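You operate a simulated robot arm through the tools that you are given. There is no shell and no other tool.

You are at the controls of a simulated robot arm. One attempt, no reset.

TASK
Swap the white trough in the drawer for the black one.
Fine: the black trough's lid and the white trough go on the bench; nothing spilt; drawer shut.

Only the result counts: the job must be done as asked and must still hold three seconds after the hand-in. Knocking over, shifting, dropping, spilling or breaking anything else fails it. Lids that push on must go on centred and level and be pressed home; caps that screw on are set level and turned clockwise until they are tight.

THE ROBOT
A 7-joint arm with a three-finger gripper, fixed in place. Base frame: the origin is at the foot of the arm, x ahead of it, y to its left, z up. Lengths are in mm, angles in rad, forces in N, time in s.
Its first joint turns from -2.897 to 2.897 rad. Payload 2.69 kg.
The TCP is the grasp point between the finger pads, 30 mm short of the fingertips. In the tool frame z runs along the fingers and y along their closing line. The gripper opens to 128 mm. The gripper's body begins 117 mm behind the TCP.
Orientation is that of the tool frame in the base frame, as a unit quaternion [x, y, z, w]. With the fingers straight down and closing along the base's y, the tool's x points along the base's -x, its y along +y and its z along -z.

THE INTERFACE
- The arm moves only by the tool send_rows. Its argument "series" is a list of rows, each an object of numbers (a shift or turn left out is 0, a gripper value left out holds the last): "dx", "dy", "dz": the shift along the tool's x, y, z in m; "wx", "wy", "wz": the turn, a rotation vector about the tool's x, y, z in rad; "fingers": the gripper command, from -1 (shut) to 1 (fully open), values between in proportion. In form: [{"dx": .., "dy": .., "dz": .., "wx": .., "wy": .., "wz": .., "fingers": ..}, ...]. A call has 1 to 20 rows; each row shifts and turns the commanded pose from where the row before left it, along the tool's axes as they then stand. Each row takes 0.2 s and may step no farther than 50 mm and 0.15 rad from the row before; otherwise, or with a gripper value out of range, the whole call is refused. A pose out of reach is approached as far as the arm can. The call stops where the force on the tool passes 40 N (or 10 N more than at its start, if that is more) or the arm is blocked; 0.2 s more then pass. The fingers move at their own pace and stop on an object; they squeeze with about 34 N. The grip force told is the motor's: it shows also when the fingers shut on nothing. Time passes only in rows, and 0.2 s behind the last, so rows that do not move let the fingers close. It gives the time, the measured TCP pose, the force on the tool (base axes), the opening and the grip force at its end, in the units of the frame above (readings bear some noise), with the torque about the TCP (base axes, N m) and any sound that the robot's microphone picked up.
- Cameras (640 x 400 px; columns grow to the right, rows downward): "scene" is fixed at [220, -501.7, 1446.2]; the picture's right is [0.49, -0.87, 0.00], its down [-0.61, -0.34, -0.71] and it looks along [0.62, 0.35, -0.70] (base axes); focal length 263 px, centre (320, 200). "wrist" rides on the gripper at [58, 54, -131] in the tool frame; the picture's right is [-0.68, 0.74, 0.00], its down [-0.62, -0.57, -0.55] and it looks along [-0.40, -0.37, 0.84] (tool axes); focal length 234 px, centre (320, 200). There is no depth. A picture from a camera that has moved, and an enlarged one, comes with that camera's place and axes in the base frame and with its lens.
- grab_frame(camera): a new picture of that camera. It takes no simulated time.
- slide_trunk(by): slides the trunk up (or, below 0, down) by that many mm; the arm rides with it, the base frame stays. It gives what a move gives, with no picture.
- zoom(camera, box): a new picture of the part [left, top, right, bottom] of that camera's present view, enlarged. It takes no simulated time.
- sign_off(): hands the job in; it is judged then, once.

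Nothing tells you positions but the pictures and the camera data. Unless the task says otherwise, let go and move clear before handing in.

The tools are called after "Emit:" by a JSON object that holds its "api" and its "payload". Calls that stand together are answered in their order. send_rows: Moves the arm, as the interface text tells. Its arguments: {"type":"object","properties":{"series":{"type":"array"}},"required":["series"]} The other tools are called the same way: slide_trunk (by) slides the trunk up or down; grab_frame (camera) takes a picture; zoom (camera, box) takes an enlarged picture of a part of a camera's view; sign_off () hands the job in.

At the start:

```text
time: 0.0
eef_pos: [628.4, -331.1, 1185.6]
tool_rot: [0.0, 1.0, 0.0, 0.0]
wrist_force: [-1.4, 0.6, -0.6]
wrist_torque: [-0.01, 0.02, -0.02]
opening: 128.0
gripper_force: 0.1
trunk travel left (down, up): [-150.0, 200.0]
```

scene: 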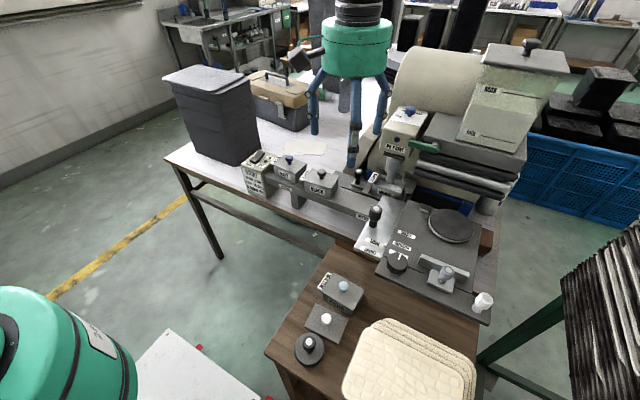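
wrist: 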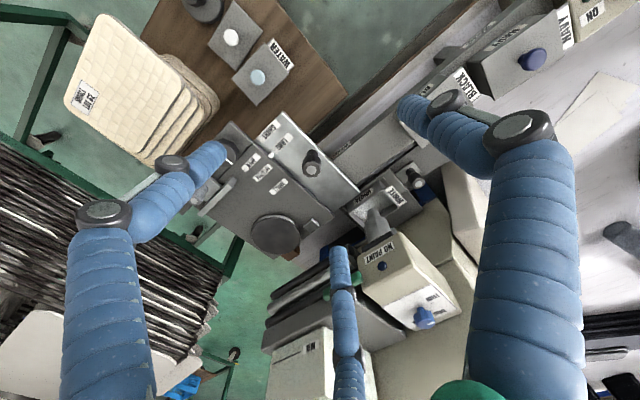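

I see a cluttered bench with small labelled boxes with knobs (WATER, BLACK, NAVY…), and a machine, so the drawer and troughs need a closer look. I'll zoom the scene and wrist views before moving anything.

Emit:
{"api": "zoom", "payload": {"camera": "scene", "box": [240, 130, 400, 230]}}

Emit:
{"api": "zoom", "payload": {"camera": "scene", "box": [340, 80, 500, 180]}}

Emit:
{"api": "zoom", "payload": {"camera": "scene", "box": [340, 180, 500, 330]}}

Emit:
{"api": "zoom", "payload": {"camera": "scene", "box": [260, 250, 420, 380]}}

Emit:
{"api": "zoom", "payload": {"camera": "wrist", "box": [180, 0, 340, 100]}}

Emit:
{"api": "zoom", "payload": {"camera": "wrist", "box": [400, 0, 640, 150]}}

Emit:
{"api": "zoom", "payload": {"camera": "wrist", "box": [310, 150, 500, 340]}}

```text
4.00 times, centred on (320, 180) of scene
camera zoom: at [220.0, -501.7, 1446.2], right [0.49, -0.87, 0.0], down [-0.61, -0.34, -0.71], along [0.62, 0.35, -0.7], focal length 1051 px, centre (320, 280)
```

zoom: 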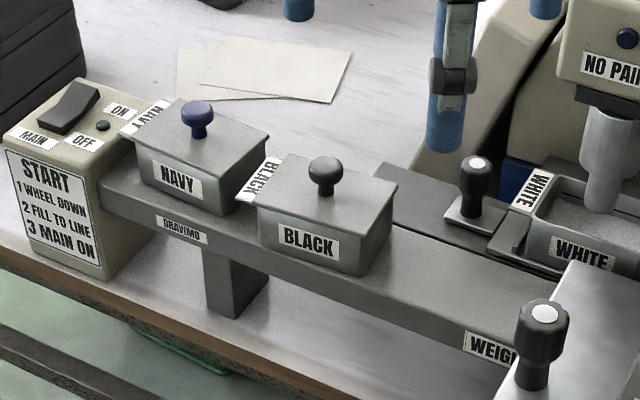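

```text
4.00 times, centred on (420, 130) of scene
camera zoom: at [220.0, -501.7, 1446.2], right [0.49, -0.87, 0.0], down [-0.61, -0.34, -0.71], along [0.62, 0.35, -0.7], focal length 1051 px, centre (-80, 480)
```

zoom: 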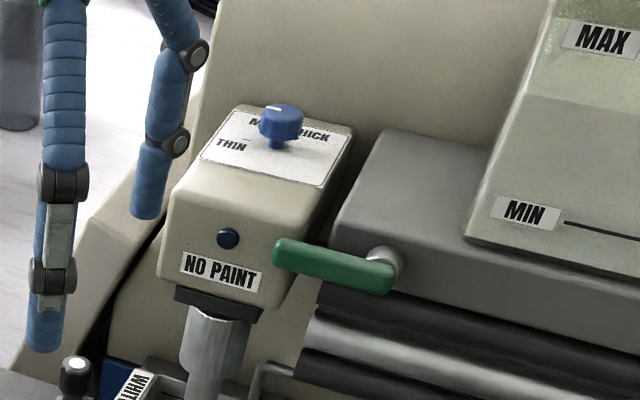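

```text
2.67 times, centred on (420, 255) of scene
camera zoom: at [220.0, -501.7, 1446.2], right [0.49, -0.87, 0.0], down [-0.61, -0.34, -0.71], along [0.62, 0.35, -0.7], focal length 701 px, centre (53, 53)
```

zoom: 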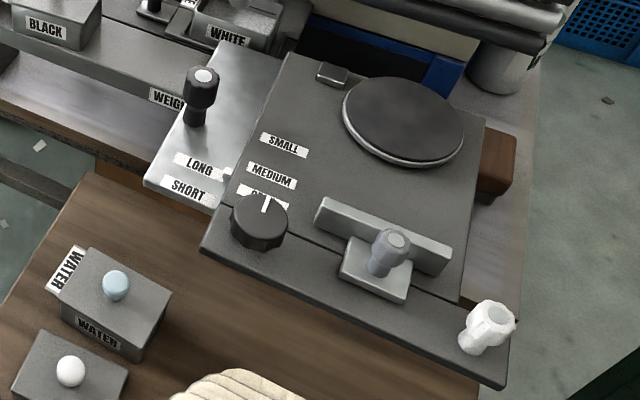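

```text
3.08 times, centred on (340, 315) of scene
camera zoom: at [220.0, -501.7, 1446.2], right [0.49, -0.87, 0.0], down [-0.61, -0.34, -0.71], along [0.62, 0.35, -0.7], focal length 808 px, centre (258, -154)
```

zoom: 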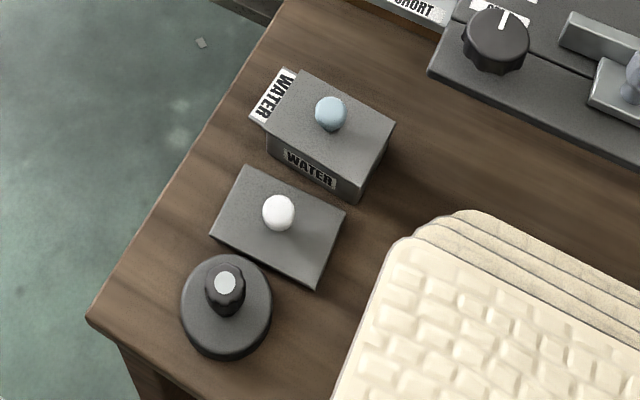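

```text
4.00 times, centred on (260, 50) of wrist
camera zoom: at [571.8, -277.2, 1316.3], right [0.68, 0.74, 0.0], down [0.62, -0.57, 0.55], along [0.4, -0.37, -0.84], focal length 937 px, centre (560, 800)
```

zoom: 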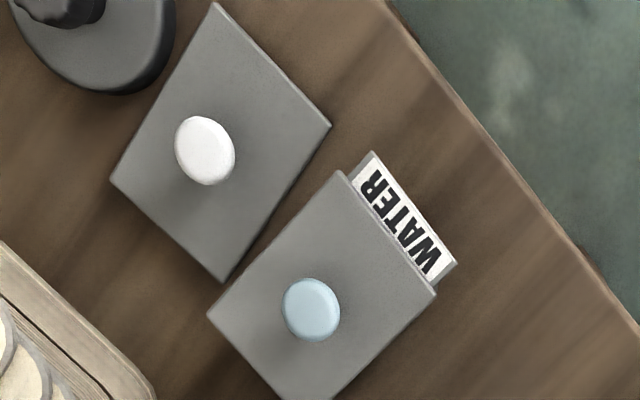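

```text
2.67 times, centred on (520, 75) of wrist
camera zoom: at [571.8, -277.2, 1316.3], right [0.68, 0.74, 0.0], down [0.62, -0.57, 0.55], along [0.4, -0.37, -0.84], focal length 624 px, centre (-213, 533)
```

zoom: 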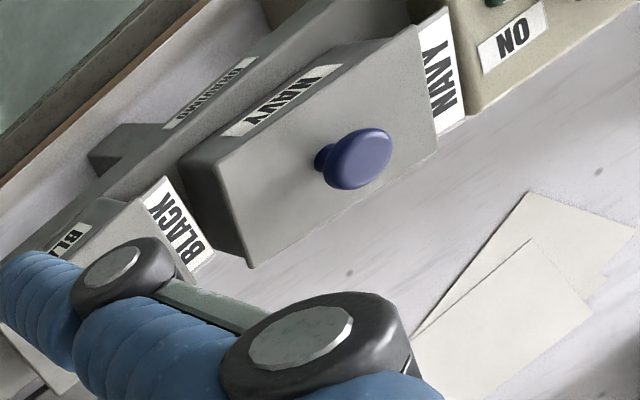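

```text
2.11 times, centred on (405, 245) of wrist
camera zoom: at [571.8, -277.2, 1316.3], right [0.68, 0.74, 0.0], down [0.62, -0.57, 0.55], along [0.4, -0.37, -0.84], focal length 493 px, centre (141, 105)
```

zoom: 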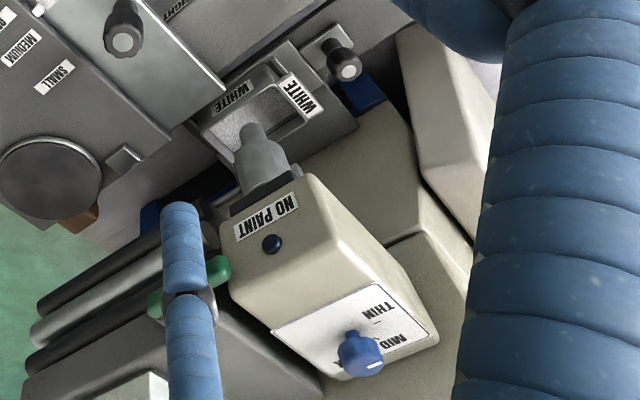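

The black trough (lidded) sits on a bar near (757,-204), and the white one sits under a nozzle near (850,-390, 906). I need to understand the drawer, so I'll look closer at it and at the gripper.

Emit:
{"api": "zoom", "payload": {"camera": "scene", "box": [335, 150, 431, 210]}}

Emit:
{"api": "zoom", "payload": {"camera": "scene", "box": [270, 0, 430, 170]}}

Emit:
{"api": "zoom", "payload": {"camera": "wrist", "box": [310, 150, 440, 232]}}

Emit:
{"api": "zoom", "payload": {"camera": "scene", "box": [150, 50, 310, 180]}}

```text
6.67 times, centred on (383, 180) of scene
camera zoom: at [220.0, -501.7, 1446.2], right [0.49, -0.87, 0.0], down [-0.61, -0.34, -0.71], along [0.62, 0.35, -0.7], focal length 1752 px, centre (-100, 333)
```

zoom: 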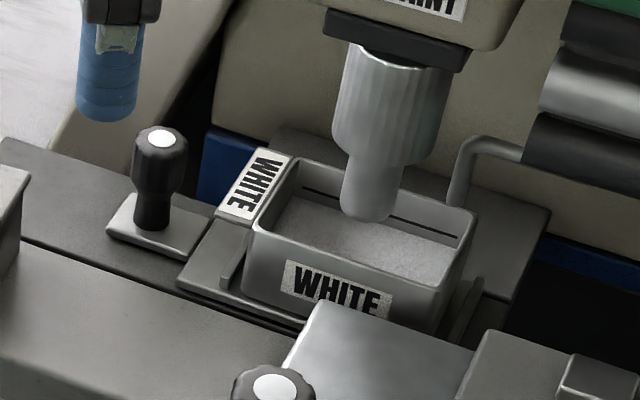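

```text
2.35 times, centred on (350, 85) of scene
camera zoom: at [220.0, -501.7, 1446.2], right [0.49, -0.87, 0.0], down [-0.61, -0.34, -0.71], along [0.62, 0.35, -0.7], focal length 618 px, centre (249, 471)
```

zoom: 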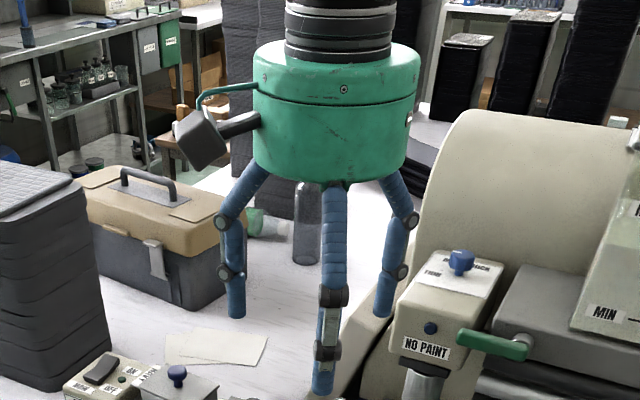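

```text
4.88 times, centred on (375, 191) of wrist
camera zoom: at [571.8, -277.2, 1316.3], right [0.68, 0.74, 0.0], down [0.62, -0.57, 0.55], along [0.4, -0.37, -0.84], focal length 1142 px, centre (52, 244)
```

zoom: 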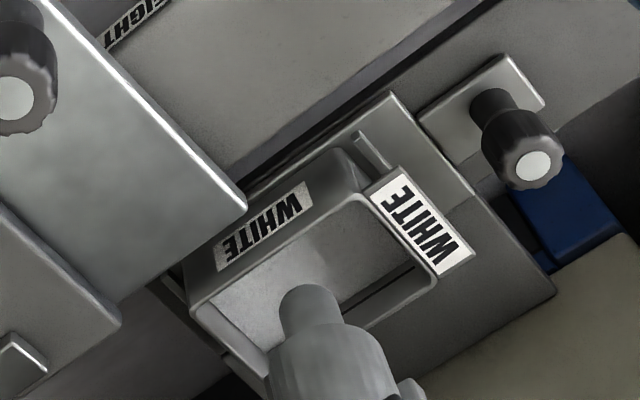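

```text
3.08 times, centred on (230, 115) of scene
camera zoom: at [220.0, -501.7, 1446.2], right [0.49, -0.87, 0.0], down [-0.61, -0.34, -0.71], along [0.62, 0.35, -0.7], focal length 808 px, centre (597, 462)
```

zoom: 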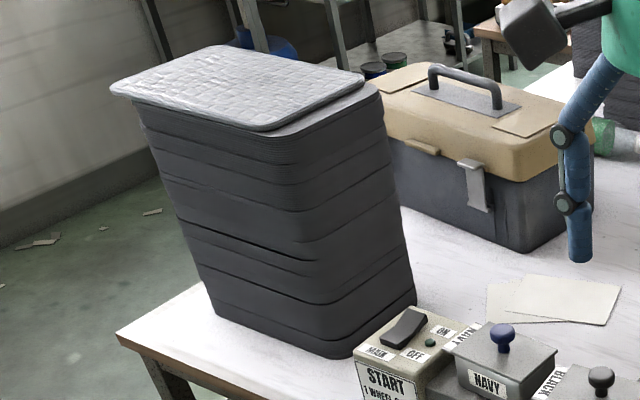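

Trough and drawer are axis-aligned: the white trough spans about x 827–881, y −344 to −429, under a nozzle and a "NO PAINT" head. I'll bring the wrist camera over the drawer's left side, staying above everything, to see how the drawer runs.

Emit:
{"api": "send_rows", "payload": {"series": [{"dx": -0.026, "dy": 0.0254, "dz": 0.0234}, {"dx": -0.026, "dy": 0.0254, "dz": 0.0234}, {"dx": -0.026, "dy": 0.0254, "dz": 0.0234}, {"dx": -0.026, "dy": 0.0254, "dz": 0.0234}, {"dx": -0.026, "dy": 0.0254, "dz": 0.0234}, {}]}}

Emit:
{"api": "grab_frame", "payload": {"camera": "wrist"}}

Emit:
{"api": "grab_frame", "payload": {"camera": "scene"}}

```text
time: 1.4
eef_pos: [761.0, -205.2, 1066.1]
tool_rot: [0.0, 1.0, 0.0, -0.001]
wrist_force: [0.5, 0.7, -0.9]
wrist_torque: [-0.02, 0.05, -0.01]
opening: 128.2
gripper_force: 0.0
trunk travel left (down, up): [-150.0, 200.0]
```

```text
taken
camera wrist: at [703.1, -149.1, 1198.3], right [0.68, 0.74, 0.0], down [0.62, -0.57, 0.55], along [0.4, -0.37, -0.84], focal length 234 px, centre (320, 200)
```

wrist: 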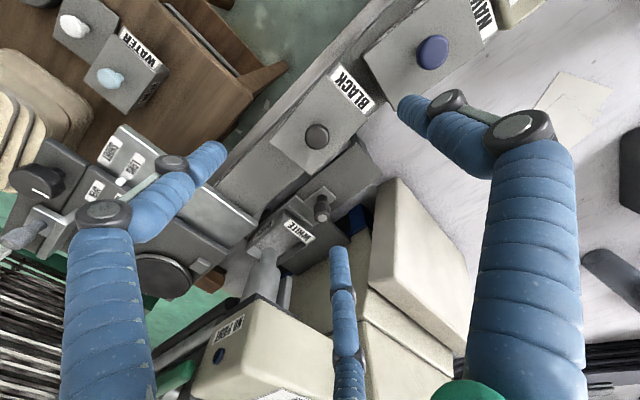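

```text
taken
```

scene: 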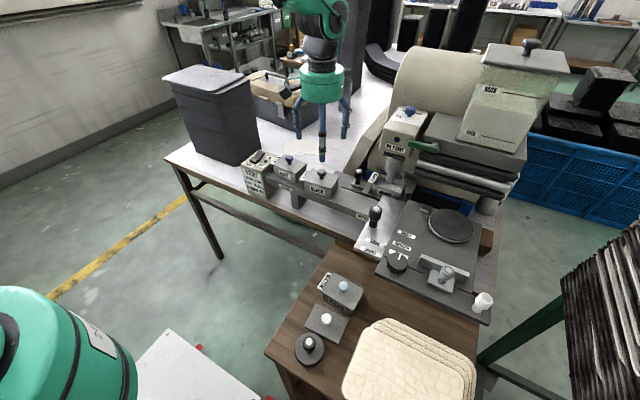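

Emit:
{"api": "zoom", "payload": {"camera": "wrist", "box": [230, 140, 390, 260]}}

Emit:
{"api": "zoom", "payload": {"camera": "wrist", "box": [260, 170, 356, 230]}}

Emit:
{"api": "zoom", "payload": {"camera": "wrist", "box": [250, 40, 410, 190]}}

Emit:
{"api": "zoom", "payload": {"camera": "scene", "box": [300, 140, 420, 215]}}

```text
3.33 times, centred on (310, 200) of wrist
camera zoom: at [703.1, -149.1, 1198.3], right [0.68, 0.74, 0.0], down [0.62, -0.57, 0.55], along [0.4, -0.37, -0.84], focal length 781 px, centre (353, 200)
```

zoom: 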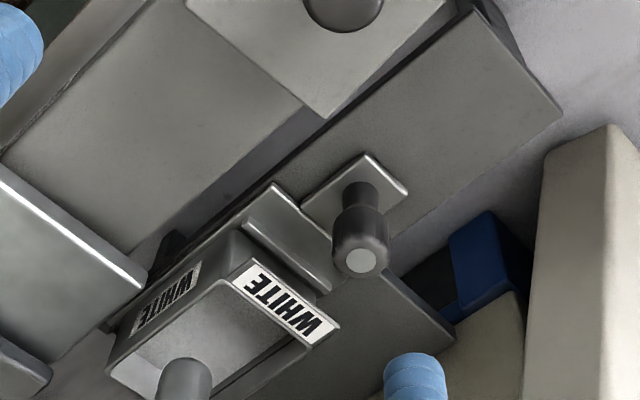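

```text
6.67 times, centred on (308, 200) of wrist
camera zoom: at [703.1, -149.1, 1198.3], right [0.68, 0.74, 0.0], down [0.62, -0.57, 0.55], along [0.4, -0.37, -0.84], focal length 1561 px, centre (400, 200)
```

zoom: 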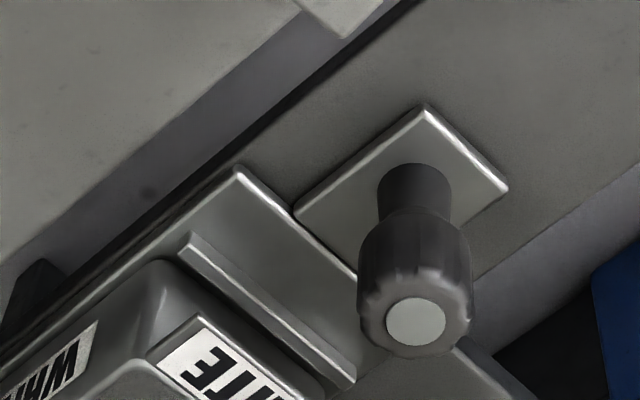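

```text
2.67 times, centred on (330, 115) of wrist
camera zoom: at [703.1, -149.1, 1198.3], right [0.68, 0.74, 0.0], down [0.62, -0.57, 0.55], along [0.4, -0.37, -0.84], focal length 624 px, centre (293, 427)
```

zoom: 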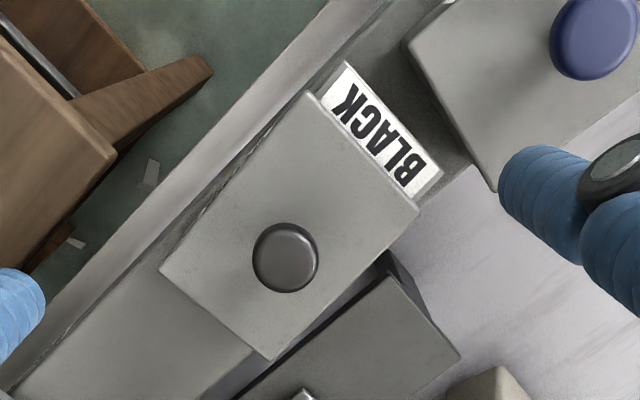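

```text
5.33 times, centred on (360, 178) of scene
camera zoom: at [220.0, -501.7, 1446.2], right [0.49, -0.87, 0.0], down [-0.61, -0.34, -0.71], along [0.62, 0.35, -0.7], focal length 1401 px, centre (107, 320)
```

zoom: 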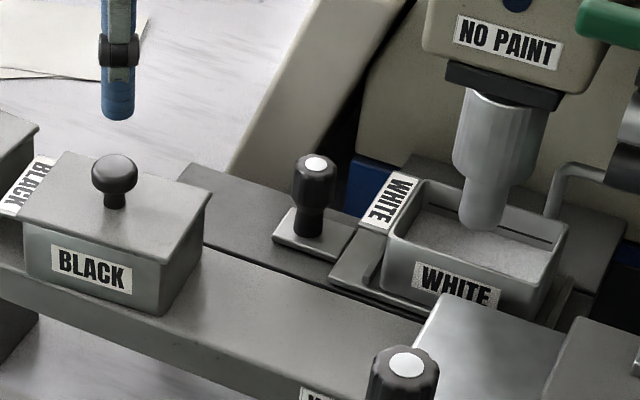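

The drawer rail runs along y, and the knob plate at about (862,−284) looks like the drawer's handle, so it would pull out toward +y. I need to check whether the nozzle dips into the trough, so I'll zoom there.

Emit:
{"api": "zoom", "payload": {"camera": "wrist", "box": [220, 200, 340, 275]}}

Emit:
{"api": "zoom", "payload": {"camera": "scene", "box": [365, 160, 421, 195]}}

Emit:
{"api": "zoom", "payload": {"camera": "wrist", "box": [80, 120, 260, 240]}}

Emit:
{"api": "zoom", "payload": {"camera": "scene", "box": [240, 120, 360, 195]}}

```text
5.33 times, centred on (280, 238) of wrist
camera zoom: at [703.1, -149.1, 1198.3], right [0.68, 0.74, 0.0], down [0.62, -0.57, 0.55], along [0.4, -0.37, -0.84], focal length 1249 px, centre (533, 0)
```

zoom: 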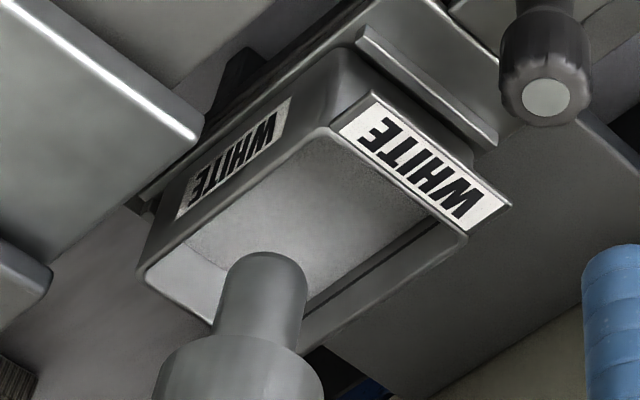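

```text
11.43 times, centred on (393, 178) of scene
camera zoom: at [220.0, -501.7, 1446.2], right [0.49, -0.87, 0.0], down [-0.61, -0.34, -0.71], along [0.62, 0.35, -0.7], focal length 3003 px, centre (-514, 457)
```

zoom: 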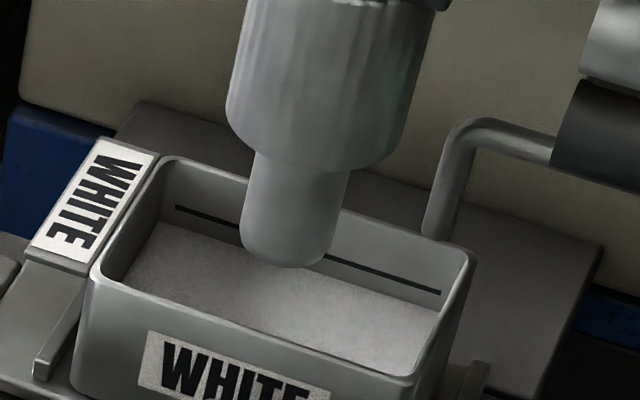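

```text
3.33 times, centred on (170, 180) of wrist
camera zoom: at [703.1, -149.1, 1198.3], right [0.68, 0.74, 0.0], down [0.62, -0.57, 0.55], along [0.4, -0.37, -0.84], focal length 781 px, centre (820, 267)
```

zoom: 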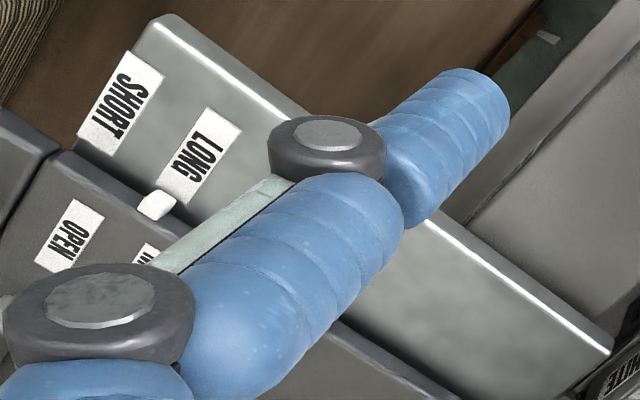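

```text
5.33 times, centred on (300, 158) of scene
camera zoom: at [220.0, -501.7, 1446.2], right [0.49, -0.87, 0.0], down [-0.61, -0.34, -0.71], along [0.62, 0.35, -0.7], focal length 1401 px, centre (427, 427)
```

zoom: 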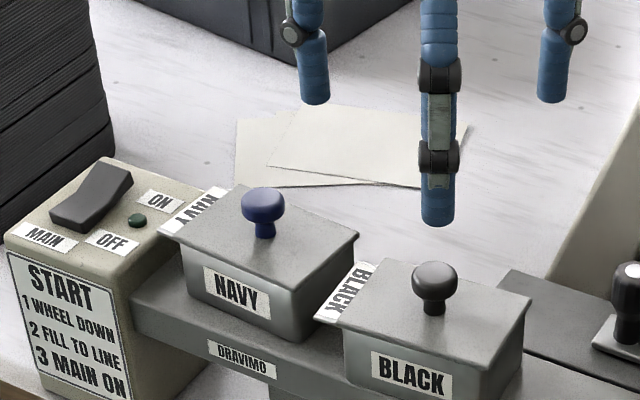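

The nozzle tip comes out about 10 mm above the trough rim, so the drawer should slide freely beneath it. Next I'll check the beige machine body behind and left of the drawer for clearance.

Emit:
{"api": "zoom", "payload": {"camera": "scene", "box": [330, 60, 450, 180]}}

Emit:
{"api": "zoom", "payload": {"camera": "wrist", "box": [300, 160, 480, 390]}}

Emit:
{"api": "zoom", "payload": {"camera": "wrist", "box": [480, 40, 640, 240]}}

```text
3.33 times, centred on (390, 120) of scene
camera zoom: at [220.0, -501.7, 1446.2], right [0.49, -0.87, 0.0], down [-0.61, -0.34, -0.71], along [0.62, 0.35, -0.7], focal length 876 px, centre (87, 467)
```

zoom: 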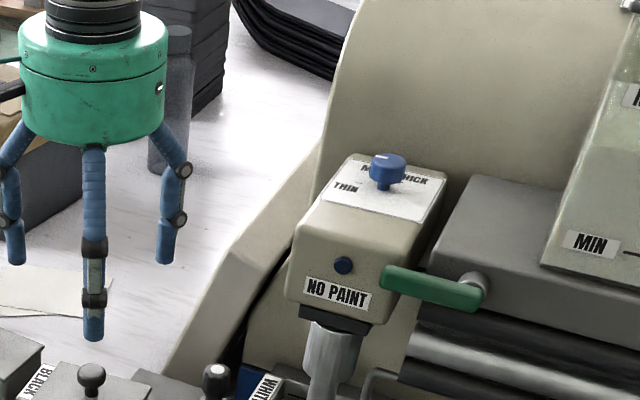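

```text
1.74 times, centred on (390, 275) of wrist
camera zoom: at [703.1, -149.1, 1198.3], right [0.68, 0.74, 0.0], down [0.62, -0.57, 0.55], along [0.4, -0.37, -0.84], focal length 407 px, centre (198, 70)
```

zoom: 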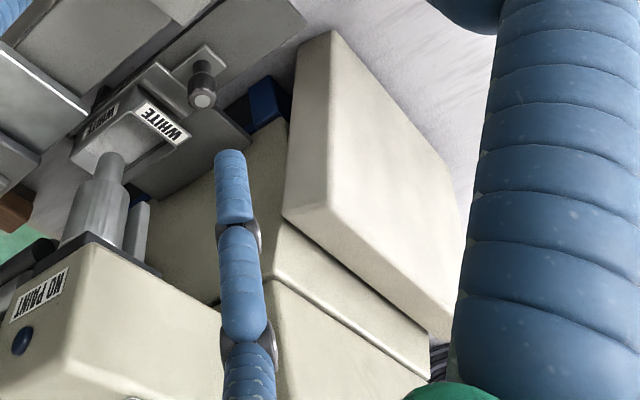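

```text
2.00 times, centred on (560, 140) of wrist
camera zoom: at [703.1, -149.1, 1198.3], right [0.68, 0.74, 0.0], down [0.62, -0.57, 0.55], along [0.4, -0.37, -0.84], focal length 468 px, centre (-160, 320)
```

zoom: 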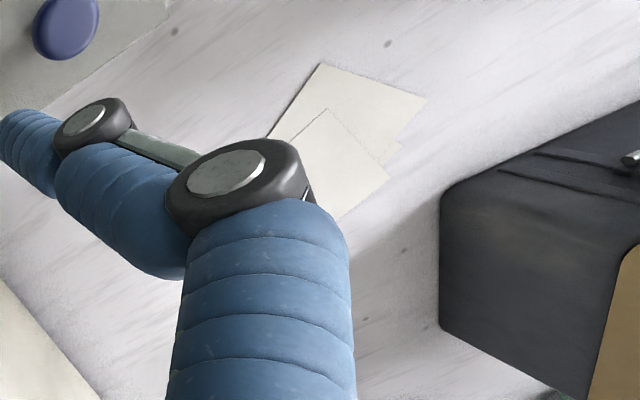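

The bench top is at z≈766, with free space behind the bar around x 885, y −90 to 150. The black lid's knob is at about (758,−204,954), so I'll partly close the fingers and come down over it, stopping above the knob to check.

Emit:
{"api": "send_rows", "payload": {"series": [{"fingers": -0.1}, {"dx": 0.0025, "dy": 0.001, "dz": 0.02}, {"dz": 0.02}, {"dz": 0.02}, {"dz": 0.01}, {}]}}

Emit:
{"api": "grab_frame", "payload": {"camera": "wrist"}}

Emit:
{"api": "zoom", "payload": {"camera": "scene", "box": [272, 125, 368, 205]}}

```text
time: 2.8
eef_pos: [756.7, -203.7, 997.1]
tool_rot: [0.0, 1.0, 0.0, 0.001]
wrist_force: [0.3, 0.1, 0.9]
wrist_torque: [0.03, 0.02, -0.01]
opening: 57.5
gripper_force: 0.2
trunk travel left (down, up): [-150.0, 200.0]
```

```text
taken
camera wrist: at [699.7, -148.9, 1129.4], right [0.68, 0.74, 0.0], down [0.62, -0.57, 0.55], along [0.4, -0.37, -0.84], focal length 234 px, centre (320, 200)
```

wrist: 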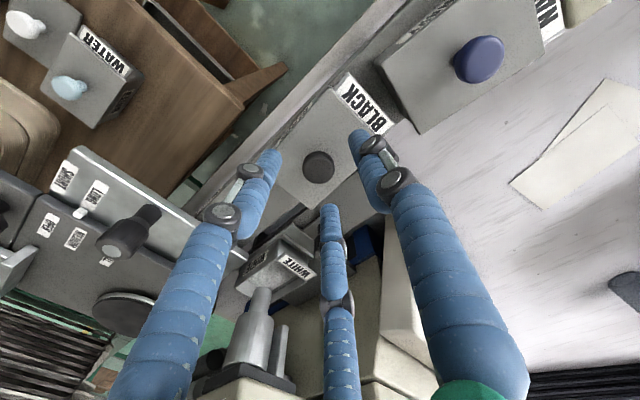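

```text
5.00 times, centred on (320, 165) of scene
camera zoom: at [220.0, -501.7, 1446.2], right [0.49, -0.87, 0.0], down [-0.61, -0.34, -0.71], along [0.62, 0.35, -0.7], focal length 1314 px, centre (320, 375)
```

zoom: 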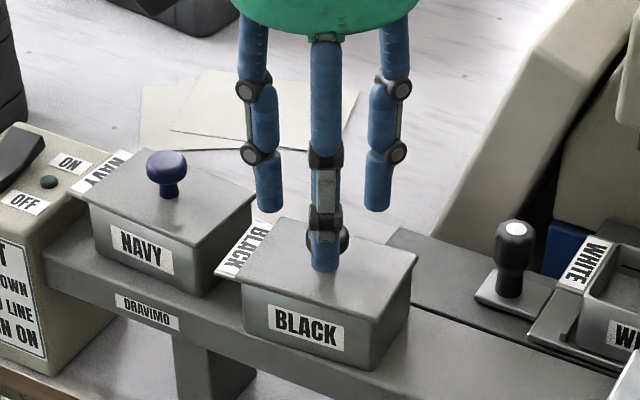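

The knob is centred under the gripper. I'll lower so the fingertips straddle it, just above the lid (tips ≈ z 940), and close.

Emit:
{"api": "send_rows", "payload": {"series": [{"dx": -0.001, "dz": 0.01}, {"dz": 0.01}, {"dz": 0.007}, {}, {"fingers": -1}, {"fingers": -1}, {"fingers": -1}, {"fingers": -1}]}}

Emit:
{"api": "grab_frame", "payload": {"camera": "wrist"}}

Emit:
{"api": "zoom", "payload": {"camera": "scene", "box": [272, 125, 368, 205]}}

```text
time: 4.6
eef_pos: [758.6, -204.9, 971.4]
tool_rot: [0.001, 1.0, -0.001, -0.001]
wrist_force: [-0.6, 0.6, 0.2]
wrist_torque: [-0.01, 0.01, 0.05]
opening: 23.7
gripper_force: 34.0
trunk travel left (down, up): [-150.0, 200.0]
heard: snap
```

```text
taken
camera wrist: at [700.7, -149.1, 1101.9], right [0.68, 0.74, 0.0], down [0.62, -0.57, 0.55], along [0.4, -0.37, -0.84], focal length 234 px, centre (320, 200)
```

wrist: 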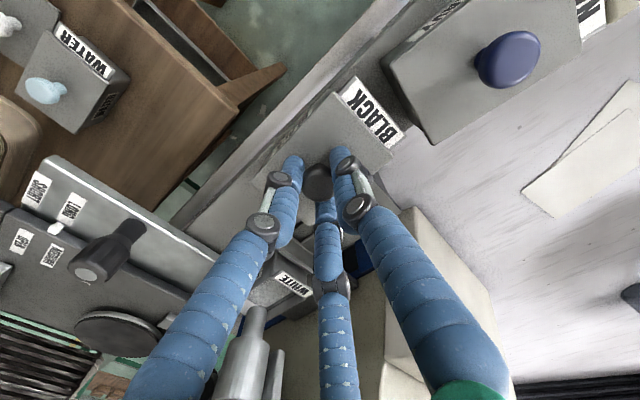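

```text
5.00 times, centred on (320, 165) of scene
camera zoom: at [220.0, -501.7, 1446.2], right [0.49, -0.87, 0.0], down [-0.61, -0.34, -0.71], along [0.62, 0.35, -0.7], focal length 1314 px, centre (320, 375)
```

zoom: 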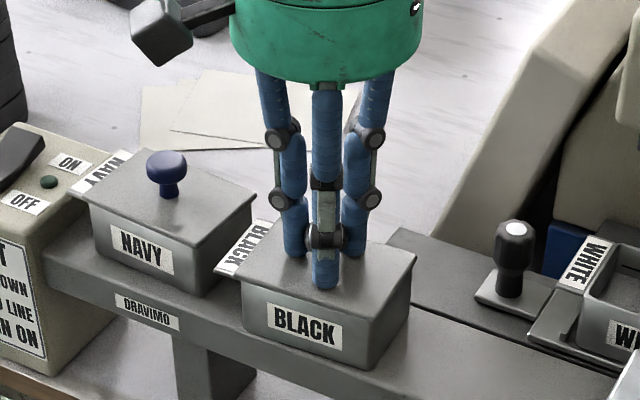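

The grip holds at 23.7 mm and a snap was heard as it closed. I'll lift a few millimetres only and check whether just the lid comes up.

Emit:
{"api": "send_rows", "payload": {"series": [{"dz": -0.003}, {"dz": -0.003}, {"dz": -0.004}, {}]}}

Emit:
{"api": "zoom", "payload": {"camera": "scene", "box": [296, 150, 360, 200]}}

```text
time: 5.6
eef_pos: [759.3, -203.5, 981.0]
tool_rot: [0.0, 1.0, 0.0, 0.0]
wrist_force: [0.5, 0.3, -0.3]
wrist_torque: [-0.01, 0.02, 0.02]
opening: 23.5
gripper_force: 34.0
trunk travel left (down, up): [-150.0, 200.0]
```

```text
8.00 times, centred on (328, 175) of scene
camera zoom: at [220.0, -501.7, 1446.2], right [0.49, -0.87, 0.0], down [-0.61, -0.34, -0.71], along [0.62, 0.35, -0.7], focal length 2102 px, centre (256, 400)
```

zoom: 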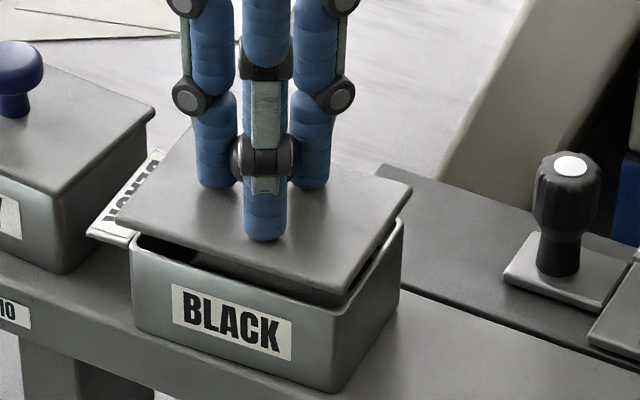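

Only the lid is coming up; the trough stayed. I'll raise it clear and carry it over to the free bench area at about (885, 95).

Emit:
{"api": "send_rows", "payload": {"series": [{"dz": -0.02}, {"dz": -0.03}, {"dz": -0.03}, {"dx": -0.014, "dy": 0.0332}, {"dx": -0.014, "dy": 0.0332}, {"dx": -0.014, "dy": 0.0332}, {"dx": -0.014, "dy": 0.0332}, {"dx": -0.014, "dy": 0.0332}, {"dx": -0.014, "dy": 0.0332}, {"dx": -0.014, "dy": 0.0332}, {"dx": -0.014, "dy": 0.0332}, {"dx": -0.014, "dy": 0.0332}, {}]}}

Emit:
{"api": "grab_frame", "payload": {"camera": "wrist"}}

Emit:
{"api": "grab_frame", "payload": {"camera": "scene"}}

Emit:
{"api": "zoom", "payload": {"camera": "scene", "box": [296, 150, 392, 210]}}

```text
time: 8.4
eef_pos: [884.2, 95.8, 1062.2]
tool_rot: [0.001, 1.0, -0.001, 0.0]
wrist_force: [0.1, 0.5, -0.8]
wrist_torque: [-0.03, 0.03, 0.03]
opening: 23.6
gripper_force: 33.8
trunk travel left (down, up): [-150.0, 200.0]
```

```text
taken
camera wrist: at [827.0, 150.9, 1192.0], right [0.68, 0.74, 0.0], down [0.62, -0.57, 0.55], along [0.4, -0.37, -0.84], focal length 234 px, centre (320, 200)
```

wrist: 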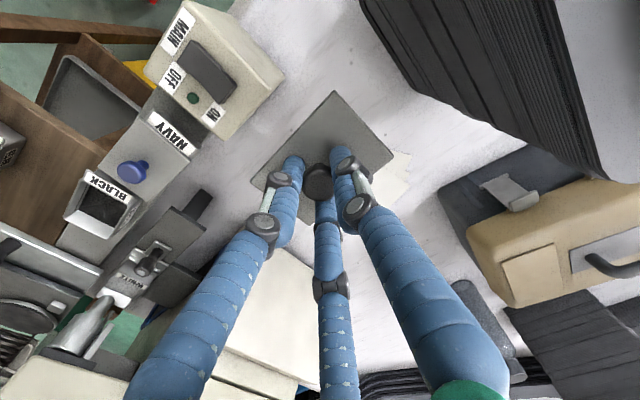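

```text
taken
```

scene: 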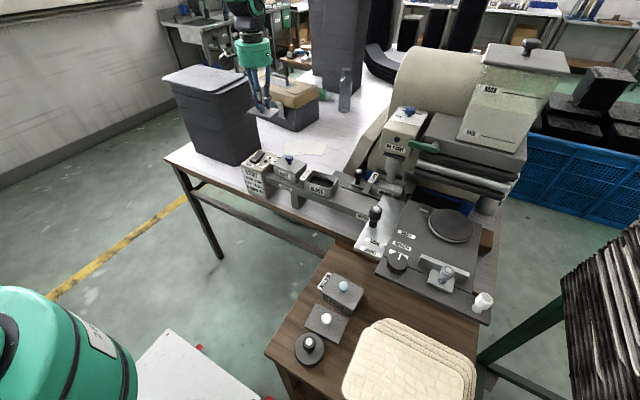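

```text
6.67 times, centred on (344, 180) of scene
camera zoom: at [220.0, -501.7, 1446.2], right [0.49, -0.87, 0.0], down [-0.61, -0.34, -0.71], along [0.62, 0.35, -0.7], focal length 1752 px, centre (160, 333)
```

zoom: 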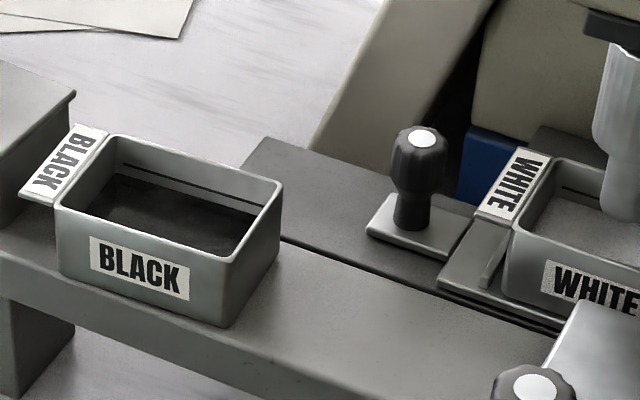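

The lid is held over clear bench between the START box and the papers. I'll descend most of the way, shifting slightly away from the START box.

Emit:
{"api": "send_rows", "payload": {"series": [{"dx": -0.005, "dy": -0.005, "dz": 0.02}, {"dx": -0.005, "dy": -0.005, "dz": 0.025}, {"dz": 0.03}, {"dz": 0.03}, {"dz": 0.03}, {"dz": 0.03}, {"dz": 0.03}, {"dz": 0.025}, {"dz": 0.01}, {}]}}

Emit:
{"api": "grab_frame", "payload": {"camera": "wrist"}}

Emit:
{"api": "zoom", "payload": {"camera": "scene", "box": [230, 80, 350, 180]}}

```text
time: 10.6
eef_pos: [894.7, 86.2, 830.7]
tool_rot: [0.0, 1.0, -0.001, 0.0]
wrist_force: [0.1, -0.5, -1.1]
wrist_torque: [0.03, -0.02, 0.02]
opening: 23.8
gripper_force: 33.8
trunk travel left (down, up): [-150.0, 200.0]
```

```text
taken
camera wrist: at [836.5, 140.0, 962.4], right [0.68, 0.74, 0.0], down [0.62, -0.57, 0.55], along [0.4, -0.37, -0.84], focal length 234 px, centre (320, 200)
```

wrist: 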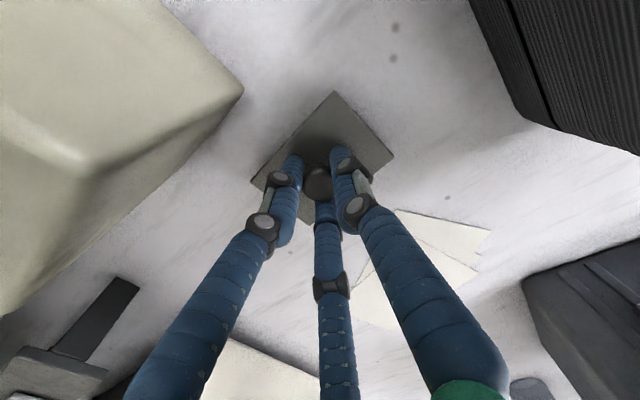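

```text
4.00 times, centred on (290, 130) of scene
camera zoom: at [220.0, -501.7, 1446.2], right [0.49, -0.87, 0.0], down [-0.61, -0.34, -0.71], along [0.62, 0.35, -0.7], focal length 1051 px, centre (440, 480)
```

zoom: 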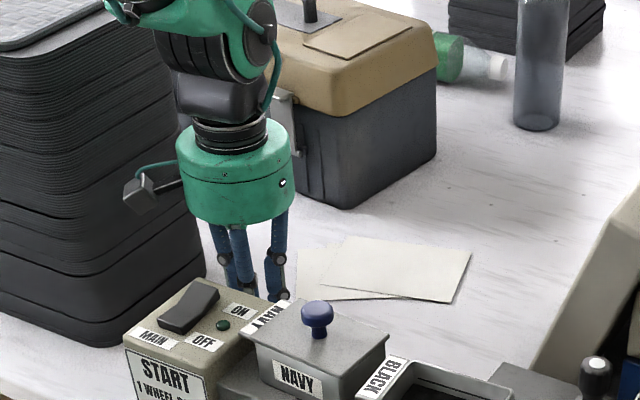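

The lid hangs just above the bench with clear room. I'll lower in small steps until contact shows.

Emit:
{"api": "send_rows", "payload": {"series": [{"dz": 0.003}, {"dz": 0.003}, {"dz": 0.003}, {"dz": 0.002}, {}]}}

```text
time: 11.8
eef_pos: [894.4, 84.5, 821.6]
tool_rot: [0.0, 1.0, -0.001, 0.001]
wrist_force: [-0.7, 1.2, 5.2]
wrist_torque: [0.14, -0.02, 0.0]
opening: 23.4
gripper_force: 33.7
trunk travel left (down, up): [-150.0, 200.0]
```

Contact is felt (5 N) at TCP 821.6. I'll ease down one more millimetre and let go.

Emit:
{"api": "send_rows", "payload": {"series": [{"dz": 0.001}, {"fingers": -0.7}, {"fingers": -0.3}, {"fingers": 0.0}, {}]}}

Emit:
{"api": "grab_frame", "payload": {"camera": "wrist"}}

```text
time: 13.0
eef_pos: [892.8, 83.9, 820.2]
tool_rot: [0.0, 1.0, 0.0, 0.0]
wrist_force: [-1.6, -0.7, 7.2]
wrist_torque: [-0.06, 0.04, -0.04]
opening: 63.2
gripper_force: 4.5
trunk travel left (down, up): [-150.0, 200.0]
```

```text
taken
camera wrist: at [836.1, 139.7, 950.2], right [0.68, 0.74, 0.0], down [0.62, -0.57, 0.55], along [0.4, -0.37, -0.84], focal length 234 px, centre (320, 200)
```

wrist: 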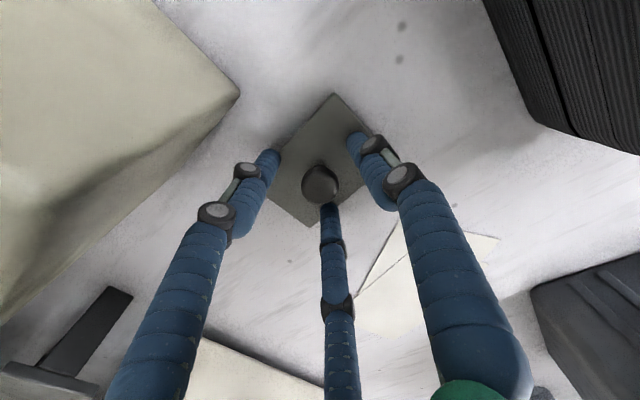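

Fingers are open with a light upward force, probably tips resting on the lid. I'll lift straight up and look at it.

Emit:
{"api": "send_rows", "payload": {"series": [{"dz": -0.005}, {"dz": -0.015}, {"dz": -0.03}, {"dz": -0.03}, {}]}}

Emit:
{"api": "zoom", "payload": {"camera": "wrist", "box": [220, 60, 420, 210]}}

Emit:
{"api": "zoom", "payload": {"camera": "scene", "box": [230, 100, 330, 180]}}

```text
time: 14.2
eef_pos: [893.6, 84.6, 899.5]
tool_rot: [0.0, 1.0, 0.0, 0.0]
wrist_force: [-0.3, 0.0, 0.8]
wrist_torque: [0.02, -0.02, 0.0]
opening: 64.0
gripper_force: 0.0
trunk travel left (down, up): [-150.0, 200.0]
```

```text
2.67 times, centred on (320, 135) of wrist
camera zoom: at [835.6, 139.6, 1030.8], right [0.68, 0.74, 0.0], down [0.62, -0.57, 0.55], along [0.4, -0.37, -0.84], focal length 624 px, centre (320, 373)
```

zoom: 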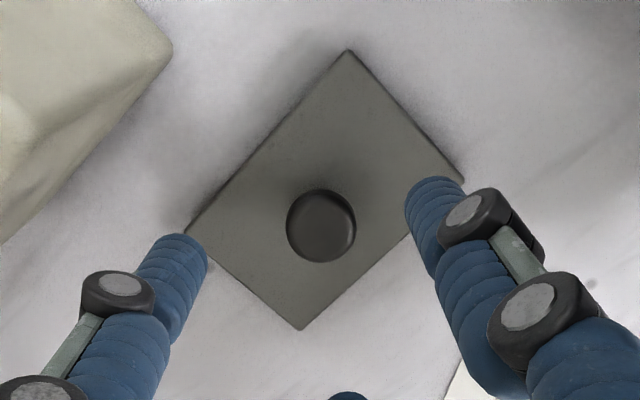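

```text
5.00 times, centred on (280, 140) of scene
camera zoom: at [220.0, -501.7, 1446.2], right [0.49, -0.87, 0.0], down [-0.61, -0.34, -0.71], along [0.62, 0.35, -0.7], focal length 1314 px, centre (520, 500)
```

zoom: 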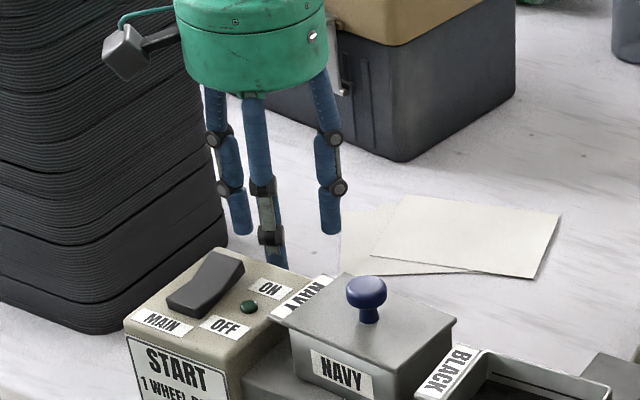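

The lid lies flat on the bench at about (895,84). I'll rise clear and turn the tool 90° so the fingers close along x, keeping the hand away from the NO PAINT head when gripping the drawer knob.

Emit:
{"api": "send_rows", "payload": {"series": [{"dz": -0.045}, {"dz": -0.045}, {"dz": -0.045}, {"dz": -0.045}, {"wz": 0.1428}, {"wz": 0.1428}, {"wz": 0.1428}, {"wz": 0.1428}, {"wz": 0.1428}, {"wz": 0.1428}, {"wz": 0.1428}, {"wz": 0.1428}, {"wz": 0.1428}, {"wz": 0.1428}, {"wz": 0.1428}, {}]}}

Emit:
{"api": "grab_frame", "payload": {"camera": "wrist"}}

Emit:
{"api": "grab_frame", "payload": {"camera": "scene"}}

```text
time: 17.6
eef_pos: [894.2, 84.2, 1077.8]
tool_rot: [0.707, 0.707, 0.0, -0.001]
wrist_force: [-0.3, 0.7, 0.5]
wrist_torque: [0.02, -0.02, 0.01]
opening: 64.2
gripper_force: 0.0
trunk travel left (down, up): [-150.0, 200.0]
```

```text
taken
camera wrist: at [948.6, 144.5, 1210.0], right [0.74, -0.68, 0.0], down [-0.57, -0.61, 0.55], along [-0.37, -0.4, -0.84], focal length 234 px, centre (320, 200)
```

wrist: 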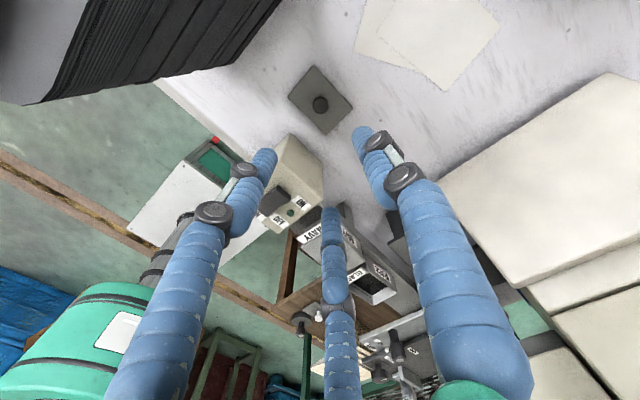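

```text
taken
```

scene: 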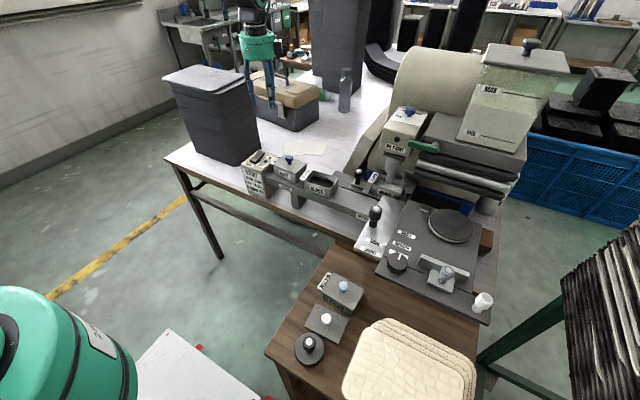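

The fingers now close along base x, and the lid is seen lying flat. I'll travel at this height to near the drawer's left end for a close look.

Emit:
{"api": "send_rows", "payload": {"series": [{"dx": -0.0355, "dy": -0.004}, {"dx": -0.0355, "dy": -0.004}, {"dx": -0.0355, "dy": -0.004}, {"dx": -0.0355, "dy": -0.004}, {"dx": -0.0355, "dy": -0.004}, {"dx": -0.0355, "dy": -0.004}, {"dx": -0.0355, "dy": -0.004}, {"dx": -0.0355, "dy": -0.004}, {}]}}

Emit:
{"api": "grab_frame", "payload": {"camera": "wrist"}}

Emit:
{"api": "zoom", "payload": {"camera": "wrist", "box": [240, 80, 440, 230]}}

```text
time: 19.6
eef_pos: [862.8, -199.1, 1079.1]
tool_rot: [0.707, 0.707, 0.0, 0.0]
wrist_force: [-0.5, 0.1, 0.0]
wrist_torque: [0.06, -0.02, -0.03]
opening: 64.3
gripper_force: 0.1
trunk travel left (down, up): [-150.0, 200.0]
```

```text
taken
camera wrist: at [917.2, -140.5, 1210.3], right [0.74, -0.68, 0.0], down [-0.57, -0.62, 0.55], along [-0.37, -0.4, -0.84], focal length 234 px, centre (320, 200)
```

wrist: 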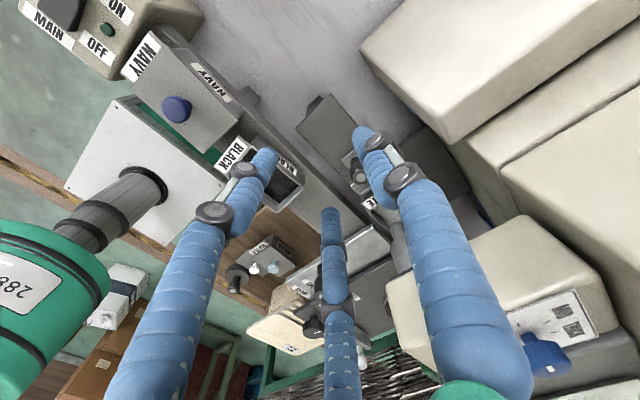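

```text
2.67 times, centred on (340, 155) of wrist
camera zoom: at [917.2, -140.5, 1210.3], right [0.74, -0.68, 0.0], down [-0.57, -0.62, 0.55], along [-0.37, -0.4, -0.84], focal length 624 px, centre (267, 320)
```

zoom: 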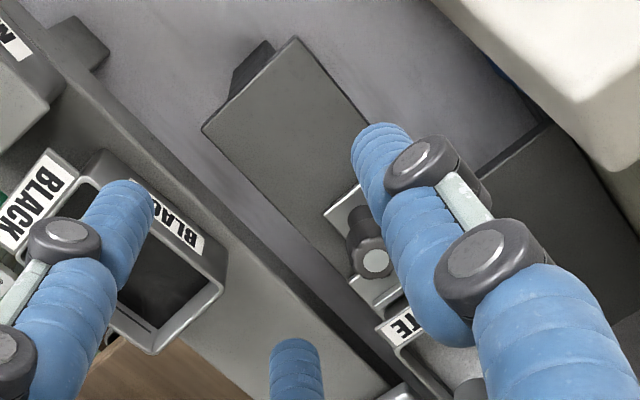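

The rail, knob and both troughs are clear from here. I'll check the beige wing's height near the drawer before descending.

Emit:
{"api": "zoom", "payload": {"camera": "wrist", "box": [340, 0, 640, 240]}}

Emit:
{"api": "zoom", "payload": {"camera": "scene", "box": [330, 60, 450, 180]}}

```text
1.67 times, centred on (490, 120) of wrist
camera zoom: at [917.2, -140.5, 1210.3], right [0.74, -0.68, 0.0], down [-0.57, -0.62, 0.55], along [-0.37, -0.4, -0.84], focal length 390 px, centre (37, 333)
```

zoom: 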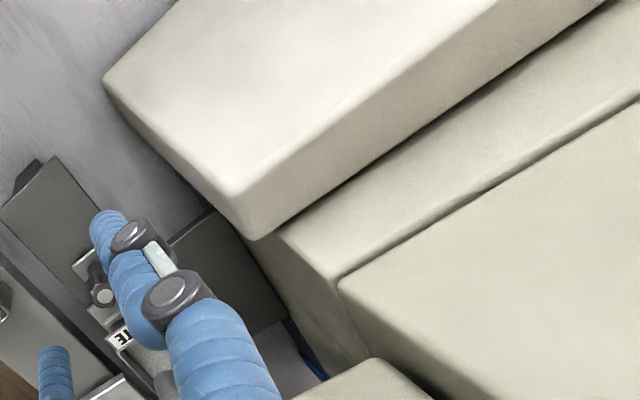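

```text
3.33 times, centred on (390, 120) of scene
camera zoom: at [220.0, -501.7, 1446.2], right [0.49, -0.87, 0.0], down [-0.61, -0.34, -0.71], along [0.62, 0.35, -0.7], focal length 876 px, centre (87, 467)
```

zoom: 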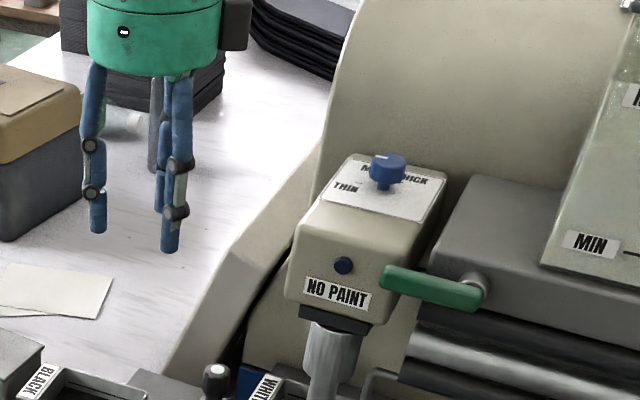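

The wing peaks around z 970 beyond x 935, so it's out of the way. The NO PAINT head is close to the knob, so I'll tilt the hand about 17° away from it and come over the knob at about (858,−287), stopping above it to check.

Emit:
{"api": "send_rows", "payload": {"series": [{"wy": -0.15}, {"wy": -0.15}, {}, {"dx": -0.028, "dy": -0.0014, "dz": 0.0087}, {"dx": -0.028, "dy": -0.0014, "dz": 0.0087}, {"dx": -0.028, "dy": -0.0014, "dz": 0.0087}, {"dx": 0.0084, "dz": 0.0272}, {"dx": 0.0084, "dz": 0.0272}, {"dx": 0.0084, "dz": 0.0272}, {"dx": 0.0084, "dz": 0.0272}, {}]}}

Emit:
{"api": "grab_frame", "payload": {"camera": "wrist"}}

Emit:
{"api": "zoom", "payload": {"camera": "scene", "box": [310, 110, 430, 210]}}

```text
time: 22.0
eef_pos: [858.7, -288.1, 964.2]
tool_rot: [0.699, 0.699, -0.106, 0.106]
wrist_force: [-0.8, -0.8, -0.1]
wrist_torque: [0.01, 0.01, 0.02]
opening: 63.9
gripper_force: 0.1
trunk travel left (down, up): [-150.0, 200.0]
```

```text
taken
camera wrist: at [912.4, -192.0, 1072.4], right [0.74, -0.65, 0.2], down [-0.57, -0.43, 0.71], along [-0.37, -0.63, -0.68], focal length 234 px, centre (320, 200)
```

wrist: 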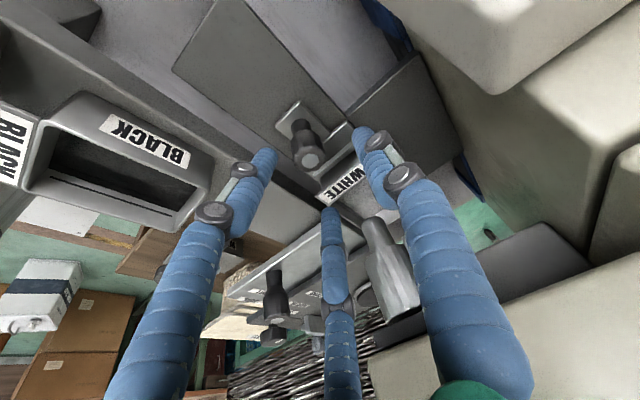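

```text
4.00 times, centred on (370, 160) of scene
camera zoom: at [220.0, -501.7, 1446.2], right [0.49, -0.87, 0.0], down [-0.61, -0.34, -0.71], along [0.62, 0.35, -0.7], focal length 1051 px, centre (120, 360)
```

zoom: 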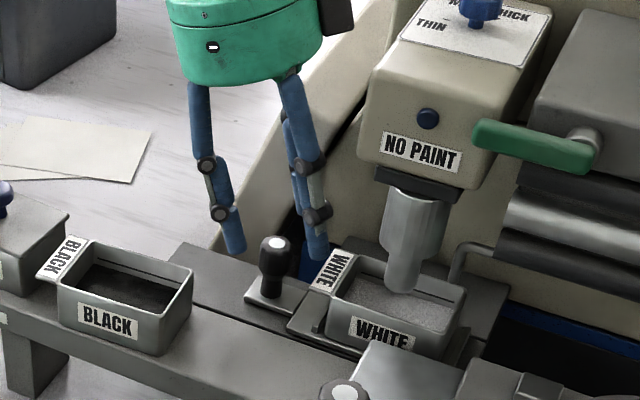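

The knob is centred between the fingers. I'll descend so the pads straddle it, and close.

Emit:
{"api": "send_rows", "payload": {"series": [{"dx": 0.005, "dz": 0.0162}, {"dx": 0.005, "dz": 0.0162}, {"dx": 0.0045, "dz": 0.0143}, {}, {"fingers": -0.4}, {"fingers": -1}, {"fingers": -1}, {"fingers": -1}]}}

Emit:
{"api": "zoom", "payload": {"camera": "scene", "box": [310, 110, 430, 210]}}

Emit:
{"api": "grab_frame", "payload": {"camera": "wrist"}}

```text
time: 22.8
eef_pos: [863.3, -288.1, 932.1]
tool_rot: [0.7, 0.698, -0.104, 0.112]
wrist_force: [3.0, 1.3, 9.4]
wrist_torque: [-0.38, 0.15, 0.13]
opening: 65.2
gripper_force: 0.4
trunk travel left (down, up): [-150.0, 200.0]
stopped in row 3: the force on the tool passed its limit at 44 N (the readings are from after the stop); the commanded pose is now the measured one
```

```text
4.00 times, centred on (370, 160) of scene
camera zoom: at [220.0, -501.7, 1446.2], right [0.49, -0.87, 0.0], down [-0.61, -0.34, -0.71], along [0.62, 0.35, -0.7], focal length 1051 px, centre (120, 360)
```

zoom: 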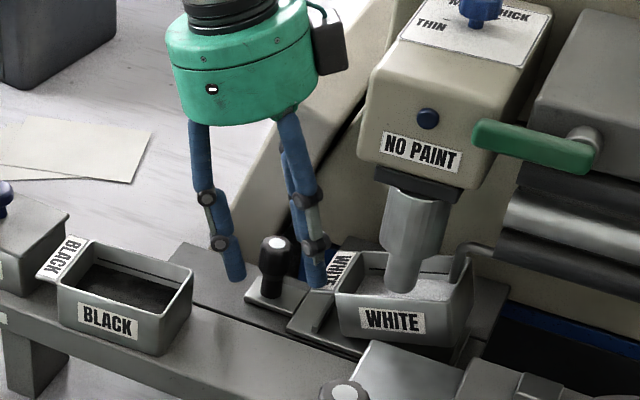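

```text
taken
camera wrist: at [916.3, -191.8, 1040.8], right [0.74, -0.64, 0.21], down [-0.57, -0.42, 0.7], along [-0.36, -0.64, -0.68], focal length 234 px, centre (320, 200)
```

wrist: 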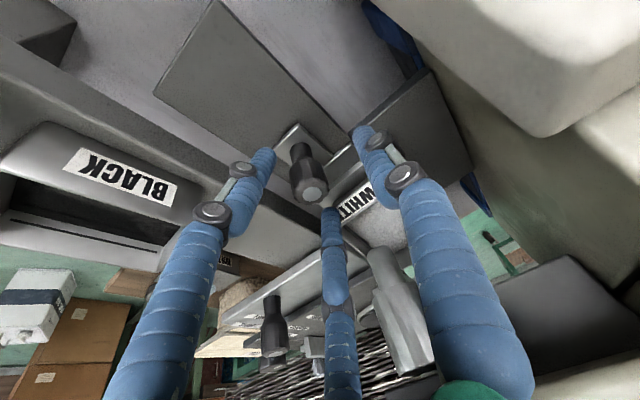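

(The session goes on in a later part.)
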